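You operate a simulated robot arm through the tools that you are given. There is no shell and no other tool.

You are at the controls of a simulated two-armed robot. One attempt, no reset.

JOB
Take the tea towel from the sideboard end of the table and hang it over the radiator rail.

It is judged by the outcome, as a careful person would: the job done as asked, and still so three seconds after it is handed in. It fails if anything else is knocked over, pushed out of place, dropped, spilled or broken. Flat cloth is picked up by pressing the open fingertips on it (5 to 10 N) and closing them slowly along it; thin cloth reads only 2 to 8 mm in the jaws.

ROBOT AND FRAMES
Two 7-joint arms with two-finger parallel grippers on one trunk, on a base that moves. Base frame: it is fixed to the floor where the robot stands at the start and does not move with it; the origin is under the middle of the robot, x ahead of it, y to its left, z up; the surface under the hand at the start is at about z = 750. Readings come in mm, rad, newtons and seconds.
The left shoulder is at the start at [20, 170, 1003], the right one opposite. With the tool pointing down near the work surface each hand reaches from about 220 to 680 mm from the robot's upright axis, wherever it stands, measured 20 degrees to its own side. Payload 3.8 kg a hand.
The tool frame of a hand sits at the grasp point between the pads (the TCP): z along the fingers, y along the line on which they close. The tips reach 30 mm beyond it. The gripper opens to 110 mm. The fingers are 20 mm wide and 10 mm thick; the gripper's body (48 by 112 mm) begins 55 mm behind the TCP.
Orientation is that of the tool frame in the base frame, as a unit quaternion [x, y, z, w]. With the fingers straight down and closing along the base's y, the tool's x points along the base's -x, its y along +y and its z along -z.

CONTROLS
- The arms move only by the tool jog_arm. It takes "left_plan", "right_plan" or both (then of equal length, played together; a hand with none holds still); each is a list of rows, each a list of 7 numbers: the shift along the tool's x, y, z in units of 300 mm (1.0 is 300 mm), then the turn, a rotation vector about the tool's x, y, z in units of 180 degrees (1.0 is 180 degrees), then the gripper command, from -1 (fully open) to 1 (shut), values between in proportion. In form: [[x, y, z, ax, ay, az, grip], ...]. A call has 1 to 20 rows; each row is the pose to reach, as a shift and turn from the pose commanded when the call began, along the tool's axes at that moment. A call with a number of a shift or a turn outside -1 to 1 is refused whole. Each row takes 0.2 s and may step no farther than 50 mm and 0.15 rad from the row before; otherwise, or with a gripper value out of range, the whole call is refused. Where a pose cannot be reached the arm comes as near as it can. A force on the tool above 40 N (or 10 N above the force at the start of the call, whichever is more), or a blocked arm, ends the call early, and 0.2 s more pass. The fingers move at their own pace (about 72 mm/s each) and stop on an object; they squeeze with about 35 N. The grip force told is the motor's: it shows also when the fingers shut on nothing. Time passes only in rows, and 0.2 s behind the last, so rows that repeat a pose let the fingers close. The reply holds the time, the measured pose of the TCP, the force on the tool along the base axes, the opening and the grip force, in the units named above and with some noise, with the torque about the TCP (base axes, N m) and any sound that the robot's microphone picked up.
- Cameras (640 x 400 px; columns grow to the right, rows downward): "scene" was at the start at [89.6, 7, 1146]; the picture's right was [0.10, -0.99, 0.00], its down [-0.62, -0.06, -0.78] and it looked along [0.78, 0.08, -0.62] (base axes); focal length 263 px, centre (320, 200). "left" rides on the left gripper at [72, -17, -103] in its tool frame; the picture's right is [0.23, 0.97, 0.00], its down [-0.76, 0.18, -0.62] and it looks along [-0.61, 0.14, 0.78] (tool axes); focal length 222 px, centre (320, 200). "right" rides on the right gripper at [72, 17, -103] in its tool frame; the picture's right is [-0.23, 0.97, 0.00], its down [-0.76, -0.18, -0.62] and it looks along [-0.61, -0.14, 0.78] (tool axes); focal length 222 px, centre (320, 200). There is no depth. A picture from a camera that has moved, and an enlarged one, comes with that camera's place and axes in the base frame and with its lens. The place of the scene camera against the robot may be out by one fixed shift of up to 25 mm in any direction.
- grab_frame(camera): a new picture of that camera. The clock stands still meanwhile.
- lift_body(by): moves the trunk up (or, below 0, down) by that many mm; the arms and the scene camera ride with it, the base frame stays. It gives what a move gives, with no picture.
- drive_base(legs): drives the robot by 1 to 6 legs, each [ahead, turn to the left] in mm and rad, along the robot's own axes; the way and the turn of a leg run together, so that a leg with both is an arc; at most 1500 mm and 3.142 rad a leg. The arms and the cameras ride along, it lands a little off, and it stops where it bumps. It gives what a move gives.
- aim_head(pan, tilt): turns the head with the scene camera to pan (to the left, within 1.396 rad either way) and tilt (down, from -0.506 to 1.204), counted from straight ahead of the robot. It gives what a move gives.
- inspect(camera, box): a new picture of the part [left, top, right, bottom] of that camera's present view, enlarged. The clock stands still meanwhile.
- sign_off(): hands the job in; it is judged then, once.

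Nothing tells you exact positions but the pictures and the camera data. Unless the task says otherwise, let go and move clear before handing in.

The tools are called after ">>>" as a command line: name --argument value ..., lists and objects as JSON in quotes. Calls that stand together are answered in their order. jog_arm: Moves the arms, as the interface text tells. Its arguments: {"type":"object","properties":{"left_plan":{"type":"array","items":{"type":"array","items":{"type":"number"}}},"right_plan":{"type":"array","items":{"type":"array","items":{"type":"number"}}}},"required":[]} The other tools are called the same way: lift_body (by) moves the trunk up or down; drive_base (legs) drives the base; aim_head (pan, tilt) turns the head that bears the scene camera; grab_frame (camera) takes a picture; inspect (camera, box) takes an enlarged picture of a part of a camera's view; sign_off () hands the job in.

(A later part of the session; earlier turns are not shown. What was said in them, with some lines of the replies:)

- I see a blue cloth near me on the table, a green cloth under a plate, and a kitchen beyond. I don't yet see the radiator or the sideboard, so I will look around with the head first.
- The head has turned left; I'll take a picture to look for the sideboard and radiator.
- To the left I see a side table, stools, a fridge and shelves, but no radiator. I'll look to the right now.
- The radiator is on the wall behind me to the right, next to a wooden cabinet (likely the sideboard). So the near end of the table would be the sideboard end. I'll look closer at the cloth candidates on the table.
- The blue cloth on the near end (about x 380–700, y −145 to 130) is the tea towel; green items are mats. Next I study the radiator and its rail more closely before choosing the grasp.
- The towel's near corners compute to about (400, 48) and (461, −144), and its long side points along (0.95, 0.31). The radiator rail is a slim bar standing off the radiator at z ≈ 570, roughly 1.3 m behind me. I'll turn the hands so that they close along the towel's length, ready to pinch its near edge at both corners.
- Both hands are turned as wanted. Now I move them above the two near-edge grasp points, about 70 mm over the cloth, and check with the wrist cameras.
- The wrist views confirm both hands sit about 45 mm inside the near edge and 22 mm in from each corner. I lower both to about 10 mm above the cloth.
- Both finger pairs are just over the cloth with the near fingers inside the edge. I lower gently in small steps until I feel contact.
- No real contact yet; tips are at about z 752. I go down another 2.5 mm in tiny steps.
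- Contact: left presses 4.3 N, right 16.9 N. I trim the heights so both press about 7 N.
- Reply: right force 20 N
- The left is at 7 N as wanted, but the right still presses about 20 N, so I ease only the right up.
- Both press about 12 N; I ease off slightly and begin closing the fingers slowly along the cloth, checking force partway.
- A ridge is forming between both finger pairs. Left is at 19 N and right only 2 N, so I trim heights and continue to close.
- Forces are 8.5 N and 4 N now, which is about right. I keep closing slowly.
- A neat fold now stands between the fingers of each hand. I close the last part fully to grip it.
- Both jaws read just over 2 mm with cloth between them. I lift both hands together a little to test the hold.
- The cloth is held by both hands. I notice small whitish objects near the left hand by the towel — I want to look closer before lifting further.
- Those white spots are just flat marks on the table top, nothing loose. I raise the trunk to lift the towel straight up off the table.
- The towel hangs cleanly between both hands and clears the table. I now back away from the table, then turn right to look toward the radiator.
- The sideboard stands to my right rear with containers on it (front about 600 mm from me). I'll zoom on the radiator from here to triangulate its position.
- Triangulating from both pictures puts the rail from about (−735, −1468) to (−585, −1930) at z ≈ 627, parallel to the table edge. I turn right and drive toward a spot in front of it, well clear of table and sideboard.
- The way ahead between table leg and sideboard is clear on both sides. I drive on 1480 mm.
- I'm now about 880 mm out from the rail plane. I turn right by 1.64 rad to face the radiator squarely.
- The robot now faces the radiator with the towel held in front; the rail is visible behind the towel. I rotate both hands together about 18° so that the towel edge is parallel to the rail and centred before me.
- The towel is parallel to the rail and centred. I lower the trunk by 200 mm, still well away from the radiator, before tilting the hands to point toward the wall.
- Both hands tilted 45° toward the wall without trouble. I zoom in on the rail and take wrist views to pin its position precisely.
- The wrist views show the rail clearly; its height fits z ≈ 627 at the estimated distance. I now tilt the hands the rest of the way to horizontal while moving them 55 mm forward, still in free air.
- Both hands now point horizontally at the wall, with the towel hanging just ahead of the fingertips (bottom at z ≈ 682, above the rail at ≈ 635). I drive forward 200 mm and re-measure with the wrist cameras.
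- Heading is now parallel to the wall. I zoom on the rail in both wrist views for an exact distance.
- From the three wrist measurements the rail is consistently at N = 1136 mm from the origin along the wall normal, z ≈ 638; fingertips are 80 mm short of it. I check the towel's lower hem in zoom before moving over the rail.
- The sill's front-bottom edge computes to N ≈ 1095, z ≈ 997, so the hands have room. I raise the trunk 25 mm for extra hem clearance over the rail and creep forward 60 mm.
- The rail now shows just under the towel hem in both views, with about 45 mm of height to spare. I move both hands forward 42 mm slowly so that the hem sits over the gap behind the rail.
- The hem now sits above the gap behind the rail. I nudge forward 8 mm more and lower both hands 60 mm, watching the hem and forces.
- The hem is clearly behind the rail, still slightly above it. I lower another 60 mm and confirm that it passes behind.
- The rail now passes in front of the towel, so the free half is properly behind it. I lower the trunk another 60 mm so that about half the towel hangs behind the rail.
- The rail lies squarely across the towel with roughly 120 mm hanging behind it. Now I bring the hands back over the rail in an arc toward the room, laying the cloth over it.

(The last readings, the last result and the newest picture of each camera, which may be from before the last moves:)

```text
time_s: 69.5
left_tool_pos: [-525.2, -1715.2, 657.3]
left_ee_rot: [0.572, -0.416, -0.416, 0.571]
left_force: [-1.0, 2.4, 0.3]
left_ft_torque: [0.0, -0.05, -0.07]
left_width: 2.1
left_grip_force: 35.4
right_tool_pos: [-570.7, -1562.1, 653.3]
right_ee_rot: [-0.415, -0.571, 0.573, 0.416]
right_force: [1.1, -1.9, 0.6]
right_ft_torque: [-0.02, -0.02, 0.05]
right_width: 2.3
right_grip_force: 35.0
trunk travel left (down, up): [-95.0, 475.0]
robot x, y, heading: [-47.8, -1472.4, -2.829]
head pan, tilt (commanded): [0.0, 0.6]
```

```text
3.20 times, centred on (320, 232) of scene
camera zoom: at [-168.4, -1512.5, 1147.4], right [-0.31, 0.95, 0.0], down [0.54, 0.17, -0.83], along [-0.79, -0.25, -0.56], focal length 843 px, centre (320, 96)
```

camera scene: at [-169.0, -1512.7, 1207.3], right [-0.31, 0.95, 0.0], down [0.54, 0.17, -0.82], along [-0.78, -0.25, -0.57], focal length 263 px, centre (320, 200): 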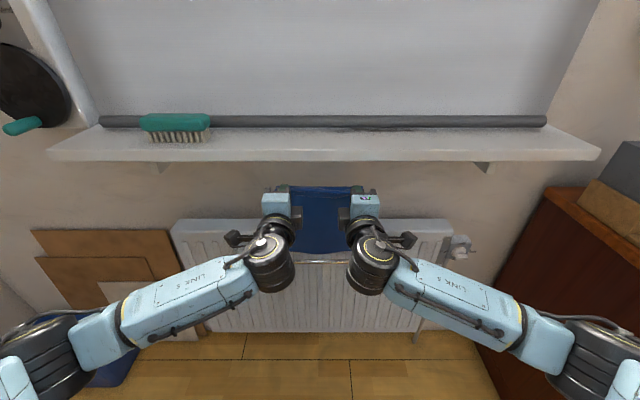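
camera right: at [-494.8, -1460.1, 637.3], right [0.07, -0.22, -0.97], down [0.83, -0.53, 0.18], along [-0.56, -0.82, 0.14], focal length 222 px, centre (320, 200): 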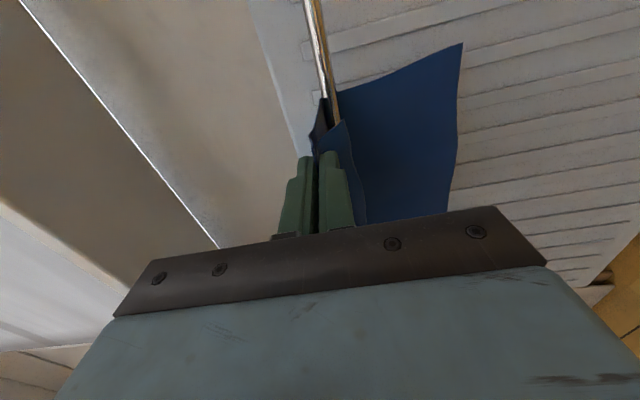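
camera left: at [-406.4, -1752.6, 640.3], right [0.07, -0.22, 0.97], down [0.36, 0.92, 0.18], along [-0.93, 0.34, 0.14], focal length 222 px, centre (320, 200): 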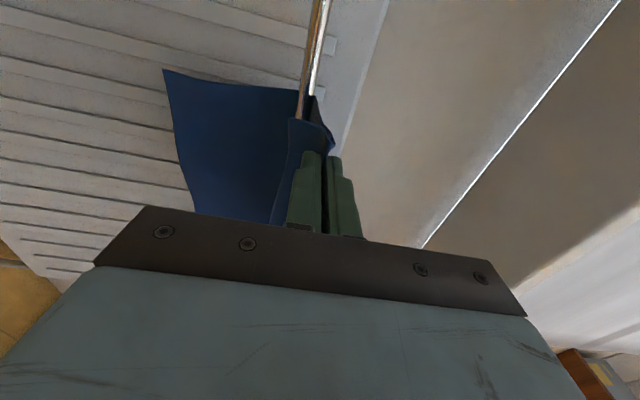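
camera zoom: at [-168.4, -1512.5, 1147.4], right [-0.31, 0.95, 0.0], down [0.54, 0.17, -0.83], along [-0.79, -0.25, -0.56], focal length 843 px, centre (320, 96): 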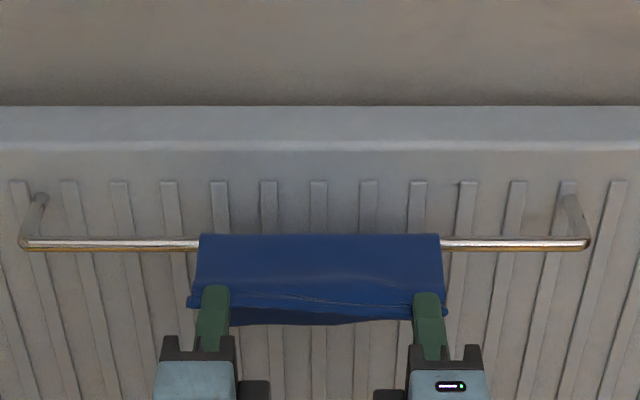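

The towel lies neatly over the rail. I continue the arc down in front so the held edge hangs against the front.

>>> jog_arm --left_plan '[[0, -0.0733, -0.0067, 0, 0, 0, 1.0], [0, -0.14, 0.0067, 0, 0, 0, 1.0], [0, -0.2, 0.0333, 0, 0, 0, 1.0], [0, -0.2533, 0.0767, 0, 0, 0, 1.0], [0, -0.2867, 0.1267, 0, 0, 0, 1.0], [0, -0.3, 0.1533, 0, 0, 0, 1.0], [0, -0.3, 0.1533, 0, 0, 0, 1.0]]' --right_plan '[[0, 0.0733, -0.0067, 0, 0, 0, 1.0], [0, 0.14, 0.0067, 0, 0, 0, 1.0], [0, 0.2, 0.0333, 0, 0, 0, 1.0], [0, 0.2533, 0.0767, 0, 0, 0, 1.0], [0, 0.2867, 0.1267, 0, 0, 0, 1.0], [0, 0.3, 0.1533, 0, 0, 0, 1.0], [0, 0.3, 0.1533, 0, 0, 0, 1.0]]'

>>> grab_frame --camera "left"

>>> grab_frame --camera "right"

>>> inspect --camera "scene" --box '[220, 190, 420, 315]'

```text
time_s: 71.1
left_tool_pos: [-569.1, -1726.2, 566.3]
left_ee_rot: [0.572, -0.416, -0.416, 0.572]
left_force: [-0.3, 0.6, 1.9]
left_ft_torque: [-0.02, 0.0, 0.03]
left_width: 2.2
left_grip_force: 35.0
right_tool_pos: [-613.9, -1576.9, 565.2]
right_ee_rot: [-0.415, -0.572, 0.573, 0.416]
right_force: [0.1, 0.3, -0.1]
right_ft_torque: [-0.01, -0.06, 0.01]
right_width: 2.4
right_grip_force: 35.0
trunk travel left (down, up): [-95.0, 475.0]
robot x, y, heading: [-48.4, -1477.1, -2.832]
head pan, tilt (commanded): [0.0, 0.6]
```

```text
taken
camera left: at [-450.4, -1765.0, 549.5], right [0.07, -0.22, 0.97], down [0.36, 0.92, 0.18], along [-0.93, 0.34, 0.14], focal length 222 px, centre (320, 200)
```

left: 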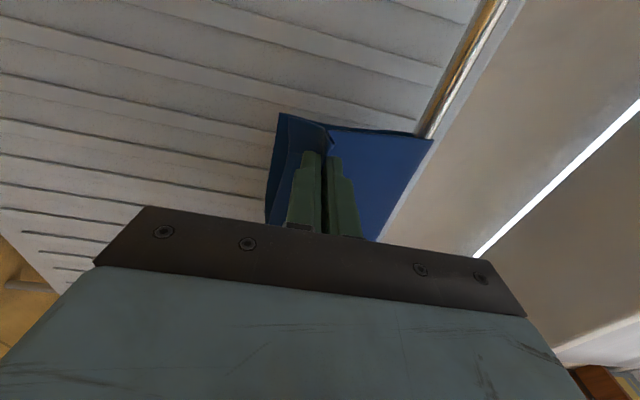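

```text
taken
camera right: at [-538.4, -1475.0, 548.9], right [0.07, -0.22, -0.97], down [0.83, -0.53, 0.18], along [-0.56, -0.82, 0.14], focal length 222 px, centre (320, 200)
```

right: 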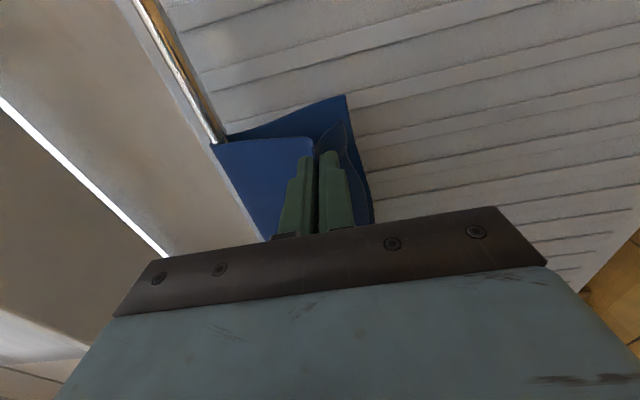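

```text
3.20 times, centred on (320, 252) of scene
camera zoom: at [-168.4, -1512.6, 1147.4], right [-0.31, 0.95, 0.0], down [0.54, 0.17, -0.83], along [-0.79, -0.25, -0.56], focal length 843 px, centre (320, 32)
```

zoom: 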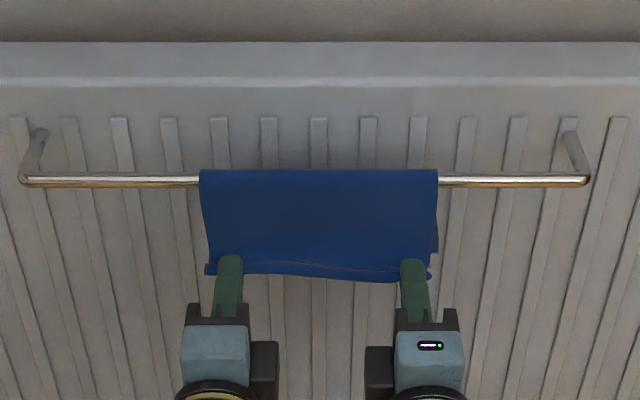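

The towel now hangs over the rail, about 108 mm behind and the rest in front. I open both grippers slowly and check before withdrawing.

>>> jog_arm --left_plan '[[0, 0, 0, 0, 0, 0, 0.9], [0, 0, 0, 0, 0, 0, 0.8], [0, 0, 0, 0, 0, 0, 0.7], [0, 0, 0, 0, 0, 0, 0.6], [0, 0, 0, 0, 0, 0, 0.5], [0, 0, 0, 0, 0, 0, 0.4], [0, 0, 0, 0, 0, 0, 0.4]]' --right_plan '[[0, 0, 0, 0, 0, 0, 0.9], [0, 0, 0, 0, 0, 0, 0.8], [0, 0, 0, 0, 0, 0, 0.7], [0, 0, 0, 0, 0, 0, 0.6], [0, 0, 0, 0, 0, 0, 0.5], [0, 0, 0, 0, 0, 0, 0.4], [0, 0, 0, 0, 0, 0, 0.4]]'

>>> grab_frame --camera "left"

>>> grab_frame --camera "right"

>>> inspect --camera "scene" --box '[220, 190, 420, 315]'

```text
time_s: 72.7
left_tool_pos: [-569.0, -1726.5, 566.8]
left_ee_rot: [0.571, -0.416, -0.416, 0.572]
left_force: [0.7, -0.9, 0.3]
left_ft_torque: [-0.01, -0.01, -0.01]
left_width: 33.1
left_grip_force: 0.1
right_tool_pos: [-614.7, -1576.7, 564.3]
right_ee_rot: [0.416, 0.572, -0.572, -0.416]
right_force: [-0.1, 0.1, 0.3]
right_ft_torque: [0.01, -0.02, 0.0]
right_width: 33.1
right_grip_force: 0.0
trunk travel left (down, up): [-95.0, 475.0]
robot x, y, heading: [-47.8, -1478.7, -2.834]
head pan, tilt (commanded): [0.0, 0.6]
```

```text
taken
camera left: at [-450.2, -1765.0, 549.5], right [0.07, -0.22, 0.97], down [0.36, 0.92, 0.18], along [-0.93, 0.34, 0.14], focal length 222 px, centre (320, 200)
```

left: 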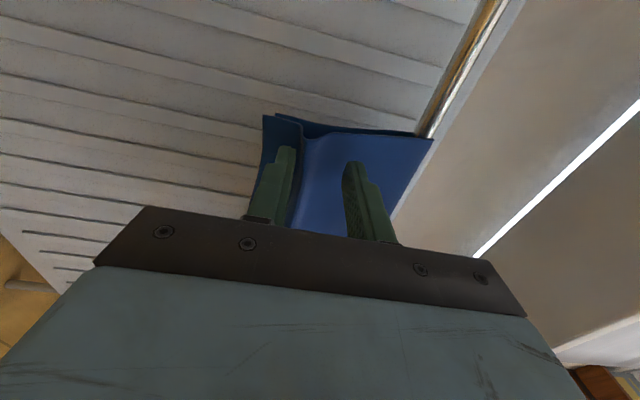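

```text
taken
camera right: at [-538.2, -1474.8, 548.9], right [0.07, -0.22, -0.97], down [0.83, -0.53, 0.18], along [-0.56, -0.82, 0.14], focal length 222 px, centre (320, 200)
```

right: 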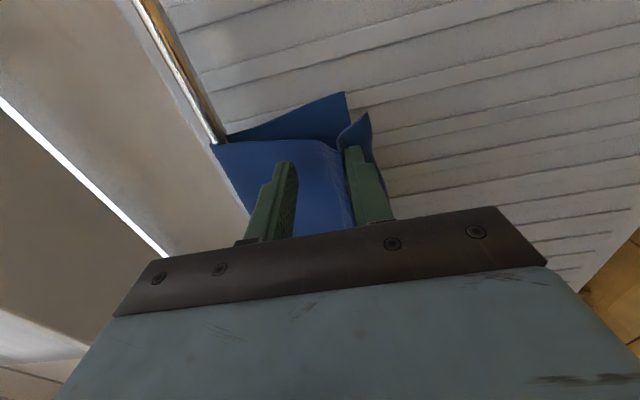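

```text
3.20 times, centred on (320, 252) of scene
camera zoom: at [-168.4, -1512.5, 1147.4], right [-0.31, 0.95, 0.0], down [0.54, 0.17, -0.83], along [-0.79, -0.25, -0.56], focal length 843 px, centre (320, 32)
```

zoom: 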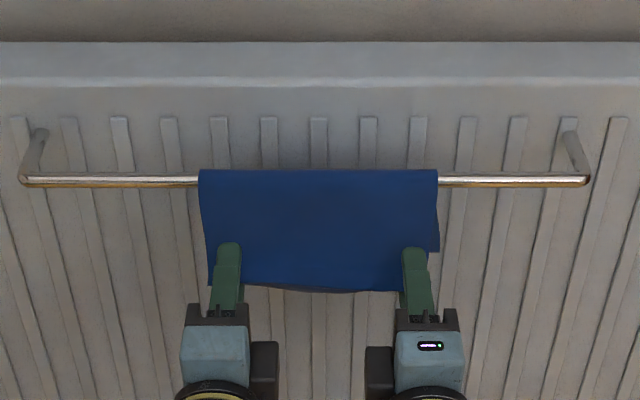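

Both grippers have let go and the towel stays on the rail. I withdraw the hands straight back, slowly at first.

>>> jog_arm --left_plan '[[0, 0, -0.02, 0, 0, 0, 0.4], [0, 0, -0.04, 0, 0, 0, 0.4], [0, 0, -0.07, 0, 0, 0, 0.4], [0, 0, -0.11, 0, 0, 0, 0.4], [0, 0, -0.15, 0, 0, 0, 0.4], [0, 0, -0.19, 0, 0, 0, 0.4], [0, 0, -0.23, 0, 0, 0, 0.4]]' --right_plan '[[0, 0, -0.02, 0, 0, 0, 0.4], [0, 0, -0.04, 0, 0, 0, 0.4], [0, 0, -0.07, 0, 0, 0, 0.4], [0, 0, -0.11, 0, 0, 0, 0.4], [0, 0, -0.15, 0, 0, 0, 0.4], [0, 0, -0.19, 0, 0, 0, 0.4], [0, 0, -0.23, 0, 0, 0, 0.4]]'

>>> grab_frame --camera "left"

>>> inspect --camera "scene" --box '[220, 190, 420, 315]'

```text
time_s: 74.3
left_tool_pos: [-503.3, -1705.0, 567.9]
left_ee_rot: [0.572, -0.415, -0.416, 0.572]
left_force: [0.2, 0.6, -0.5]
left_ft_torque: [0.0, 0.03, 0.0]
left_width: 32.8
left_grip_force: 0.1
right_tool_pos: [-548.7, -1555.8, 565.2]
right_ee_rot: [-0.416, -0.572, 0.572, 0.416]
right_force: [1.1, -0.2, 0.5]
right_ft_torque: [0.02, 0.04, -0.01]
right_width: 32.9
right_grip_force: 0.0
trunk travel left (down, up): [-95.0, 475.0]
robot x, y, heading: [-49.0, -1478.3, -2.824]
head pan, tilt (commanded): [0.0, 0.6]
```

```text
taken
camera left: at [-383.8, -1744.5, 551.2], right [0.07, -0.22, 0.97], down [0.36, 0.92, 0.18], along [-0.93, 0.34, 0.14], focal length 222 px, centre (320, 200)
```

left: 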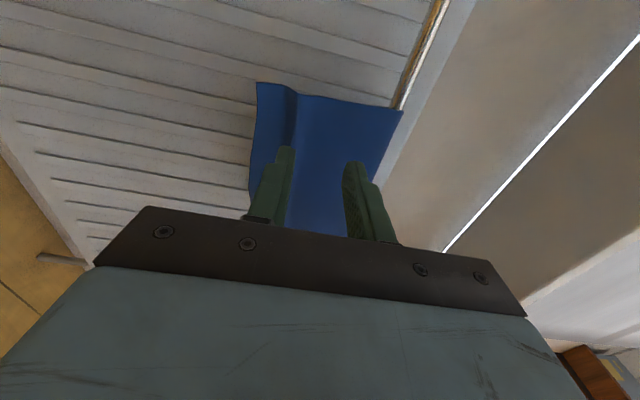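

```text
3.20 times, centred on (320, 252) of scene
camera zoom: at [-168.4, -1512.5, 1147.4], right [-0.31, 0.95, 0.0], down [0.54, 0.17, -0.83], along [-0.79, -0.25, -0.56], focal length 843 px, centre (320, 32)
```

zoom: 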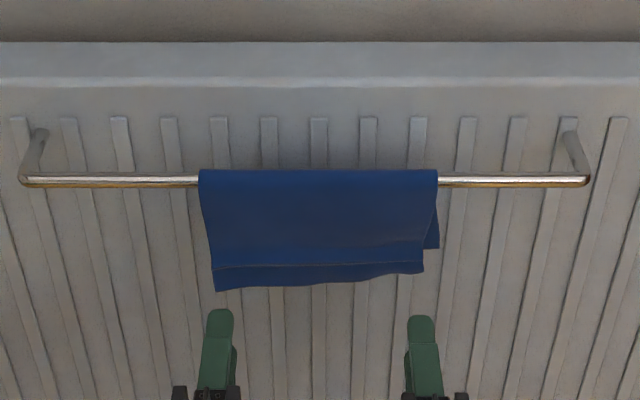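

The towel hangs freely over the rail and the hands are clear of it. I back the robot off and check that it stays.

>>> drive_base --legs '[[-250, 0]]'

>>> grab_frame --camera "scene"

>>> inspect --camera "scene" --box '[220, 140, 420, 265]'

>>> grab_frame --camera "left"

```text
time_s: 76.1
left_tool_pos: [-269.7, -1631.7, 568.7]
left_ee_rot: [0.572, -0.416, -0.416, 0.572]
left_force: [0.0, 0.7, 0.0]
left_ft_torque: [0.02, -0.03, 0.0]
left_width: 33.2
left_grip_force: 0.0
right_tool_pos: [-316.2, -1481.3, 564.2]
right_ee_rot: [0.415, 0.572, -0.572, -0.415]
right_force: [0.0, 0.5, 0.2]
right_ft_torque: [0.03, 0.02, -0.01]
right_width: 33.1
right_grip_force: 0.1
trunk travel left (down, up): [-95.0, 475.0]
robot x, y, heading: [182.8, -1401.1, -2.83]
head pan, tilt (commanded): [0.0, 0.6]
```

```text
taken
camera scene: at [65.4, -1437.1, 1147.4], right [-0.31, 0.95, 0.0], down [0.54, 0.17, -0.83], along [-0.79, -0.25, -0.56], focal length 263 px, centre (320, 200)
```

scene: 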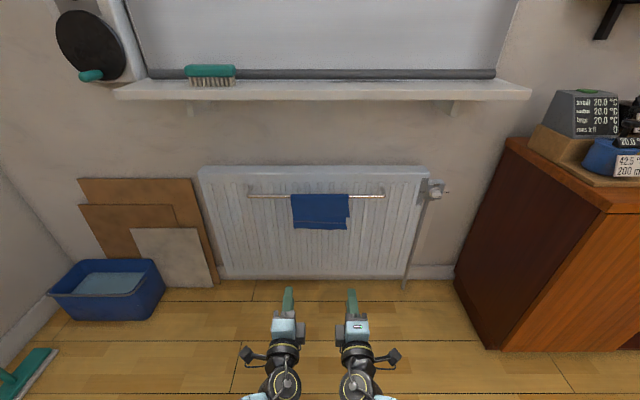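

```text
3.20 times, centred on (320, 202) of scene
camera zoom: at [65.4, -1437.1, 1147.4], right [-0.31, 0.95, 0.0], down [0.54, 0.17, -0.83], along [-0.79, -0.25, -0.56], focal length 843 px, centre (320, 192)
```

zoom: 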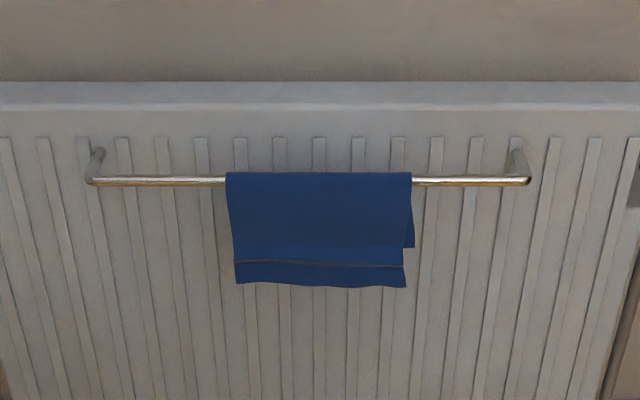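

```text
taken
camera left: at [-150.3, -1669.2, 551.4], right [0.07, -0.22, 0.97], down [0.36, 0.92, 0.18], along [-0.93, 0.34, 0.14], focal length 222 px, centre (320, 200)
```

left: 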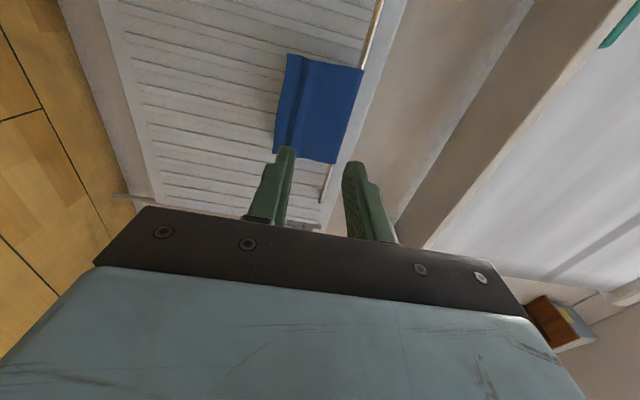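

The towel hangs evenly over the rail and everything around looks undisturbed. I wait a few seconds and check once more for any slipping.

>>> jog_arm --left_plan '[[0, 0, 0, 0, 0, 0, 0.4], [0, 0, 0, 0, 0, 0, 0.4], [0, 0, 0, 0, 0, 0, 0.4], [0, 0, 0, 0, 0, 0, 0.4], [0, 0, 0, 0, 0, 0, 0.4], [0, 0, 0, 0, 0, 0, 0.4], [0, 0, 0, 0, 0, 0, 0.4], [0, 0, 0, 0, 0, 0, 0.4], [0, 0, 0, 0, 0, 0, 0.4], [0, 0, 0, 0, 0, 0, 0.4], [0, 0, 0, 0, 0, 0, 0.4], [0, 0, 0, 0, 0, 0, 0.4], [0, 0, 0, 0, 0, 0, 0.4], [0, 0, 0, 0, 0, 0, 0.4], [0, 0, 0, 0, 0, 0, 0.4]]'

>>> inspect --camera "scene" --box '[220, 140, 420, 265]'

>>> aim_head --pan -1.39 --tilt 0.5

>>> grab_frame --camera "scene"

```text
time_s: 79.3
left_tool_pos: [-270.4, -1631.9, 569.1]
left_ee_rot: [0.573, -0.415, -0.416, 0.572]
left_force: [0.1, -0.1, 0.7]
left_ft_torque: [-0.01, -0.01, 0.01]
left_width: 32.8
left_grip_force: 0.1
right_tool_pos: [-316.5, -1481.5, 564.1]
right_ee_rot: [0.416, 0.572, -0.572, -0.416]
right_force: [0.1, -0.9, 0.1]
right_ft_torque: [0.01, -0.01, -0.02]
right_width: 33.2
right_grip_force: 0.2
trunk travel left (down, up): [-95.0, 475.0]
robot x, y, heading: [182.5, -1401.9, -2.828]
head pan, tilt (commanded): [0.0, 0.6]
```

```text
3.20 times, centred on (320, 202) of scene
camera zoom: at [65.4, -1437.1, 1147.4], right [-0.31, 0.95, 0.0], down [0.54, 0.17, -0.83], along [-0.79, -0.25, -0.56], focal length 843 px, centre (320, 192)
```

zoom: 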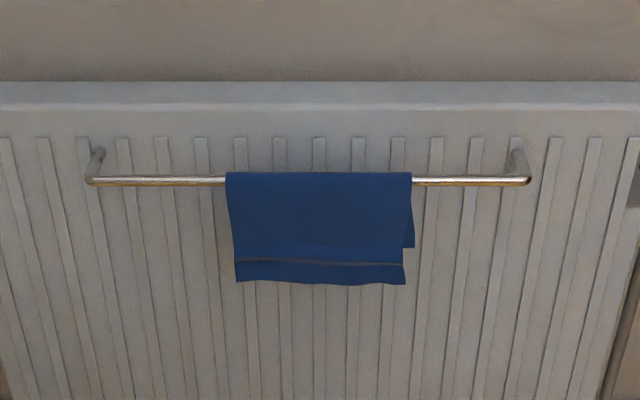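

```text
time_s: 80.8
left_tool_pos: [-270.3, -1630.9, 568.8]
left_ee_rot: [0.572, -0.416, -0.416, 0.572]
left_force: [-0.4, 0.1, 1.0]
left_ft_torque: [0.03, -0.06, -0.03]
left_width: 32.9
left_grip_force: 0.1
right_tool_pos: [-315.8, -1480.3, 565.0]
right_ee_rot: [-0.416, -0.572, 0.572, 0.415]
right_force: [1.3, -0.1, -0.6]
right_ft_torque: [-0.02, 0.0, 0.01]
right_width: 33.0
right_grip_force: 0.0
trunk travel left (down, up): [-95.0, 475.0]
robot x, y, heading: [184.9, -1398.6, -2.834]
head pan, tilt (commanded): [-1.389, 0.499]
```

```text
taken
camera scene: at [106.3, -1329.9, 1156.5], right [0.88, 0.47, 0.0], down [0.23, -0.42, -0.88], along [-0.42, 0.77, -0.48], focal length 263 px, centre (320, 200)
```

scene: 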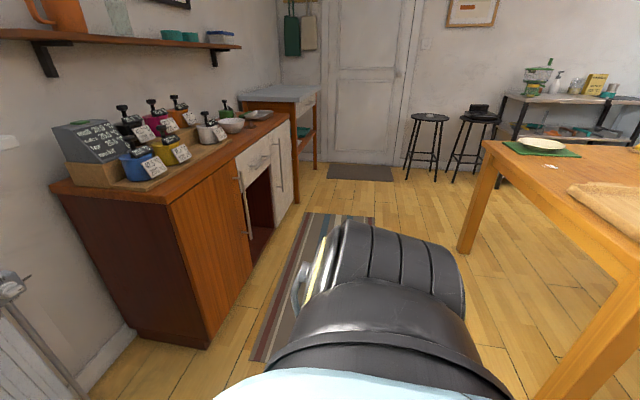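

The towel has not moved over three seconds on the rail, and the sideboard and table things are all in place. The hands are open and well clear, so I hand the job in.

>>> sign_off

```text
The job is handed in.
```

The blue tea towel from the sideboard end of the table is hanging over the radiator rail. I handed the job in after watching it stay put for about three seconds.

- **How it hangs:** it sits near the middle of the rail. Roughly 110 mm hangs behind it and a little more in front.
- **The robot:** both grippers are open, and I backed about 250 mm away from the radiator before handing in.
- **Everything else:** the robot felt no contact with anything but the towel and the table top under it. In my last pictures nothing near the radiator, on the sideboard or on the part of the table in view had moved. I did not check the far end of the table again.

I took the blue cloth to be the tea towel because it lay at the end facing the sideboard. A grey cloth farther along the table was left alone.
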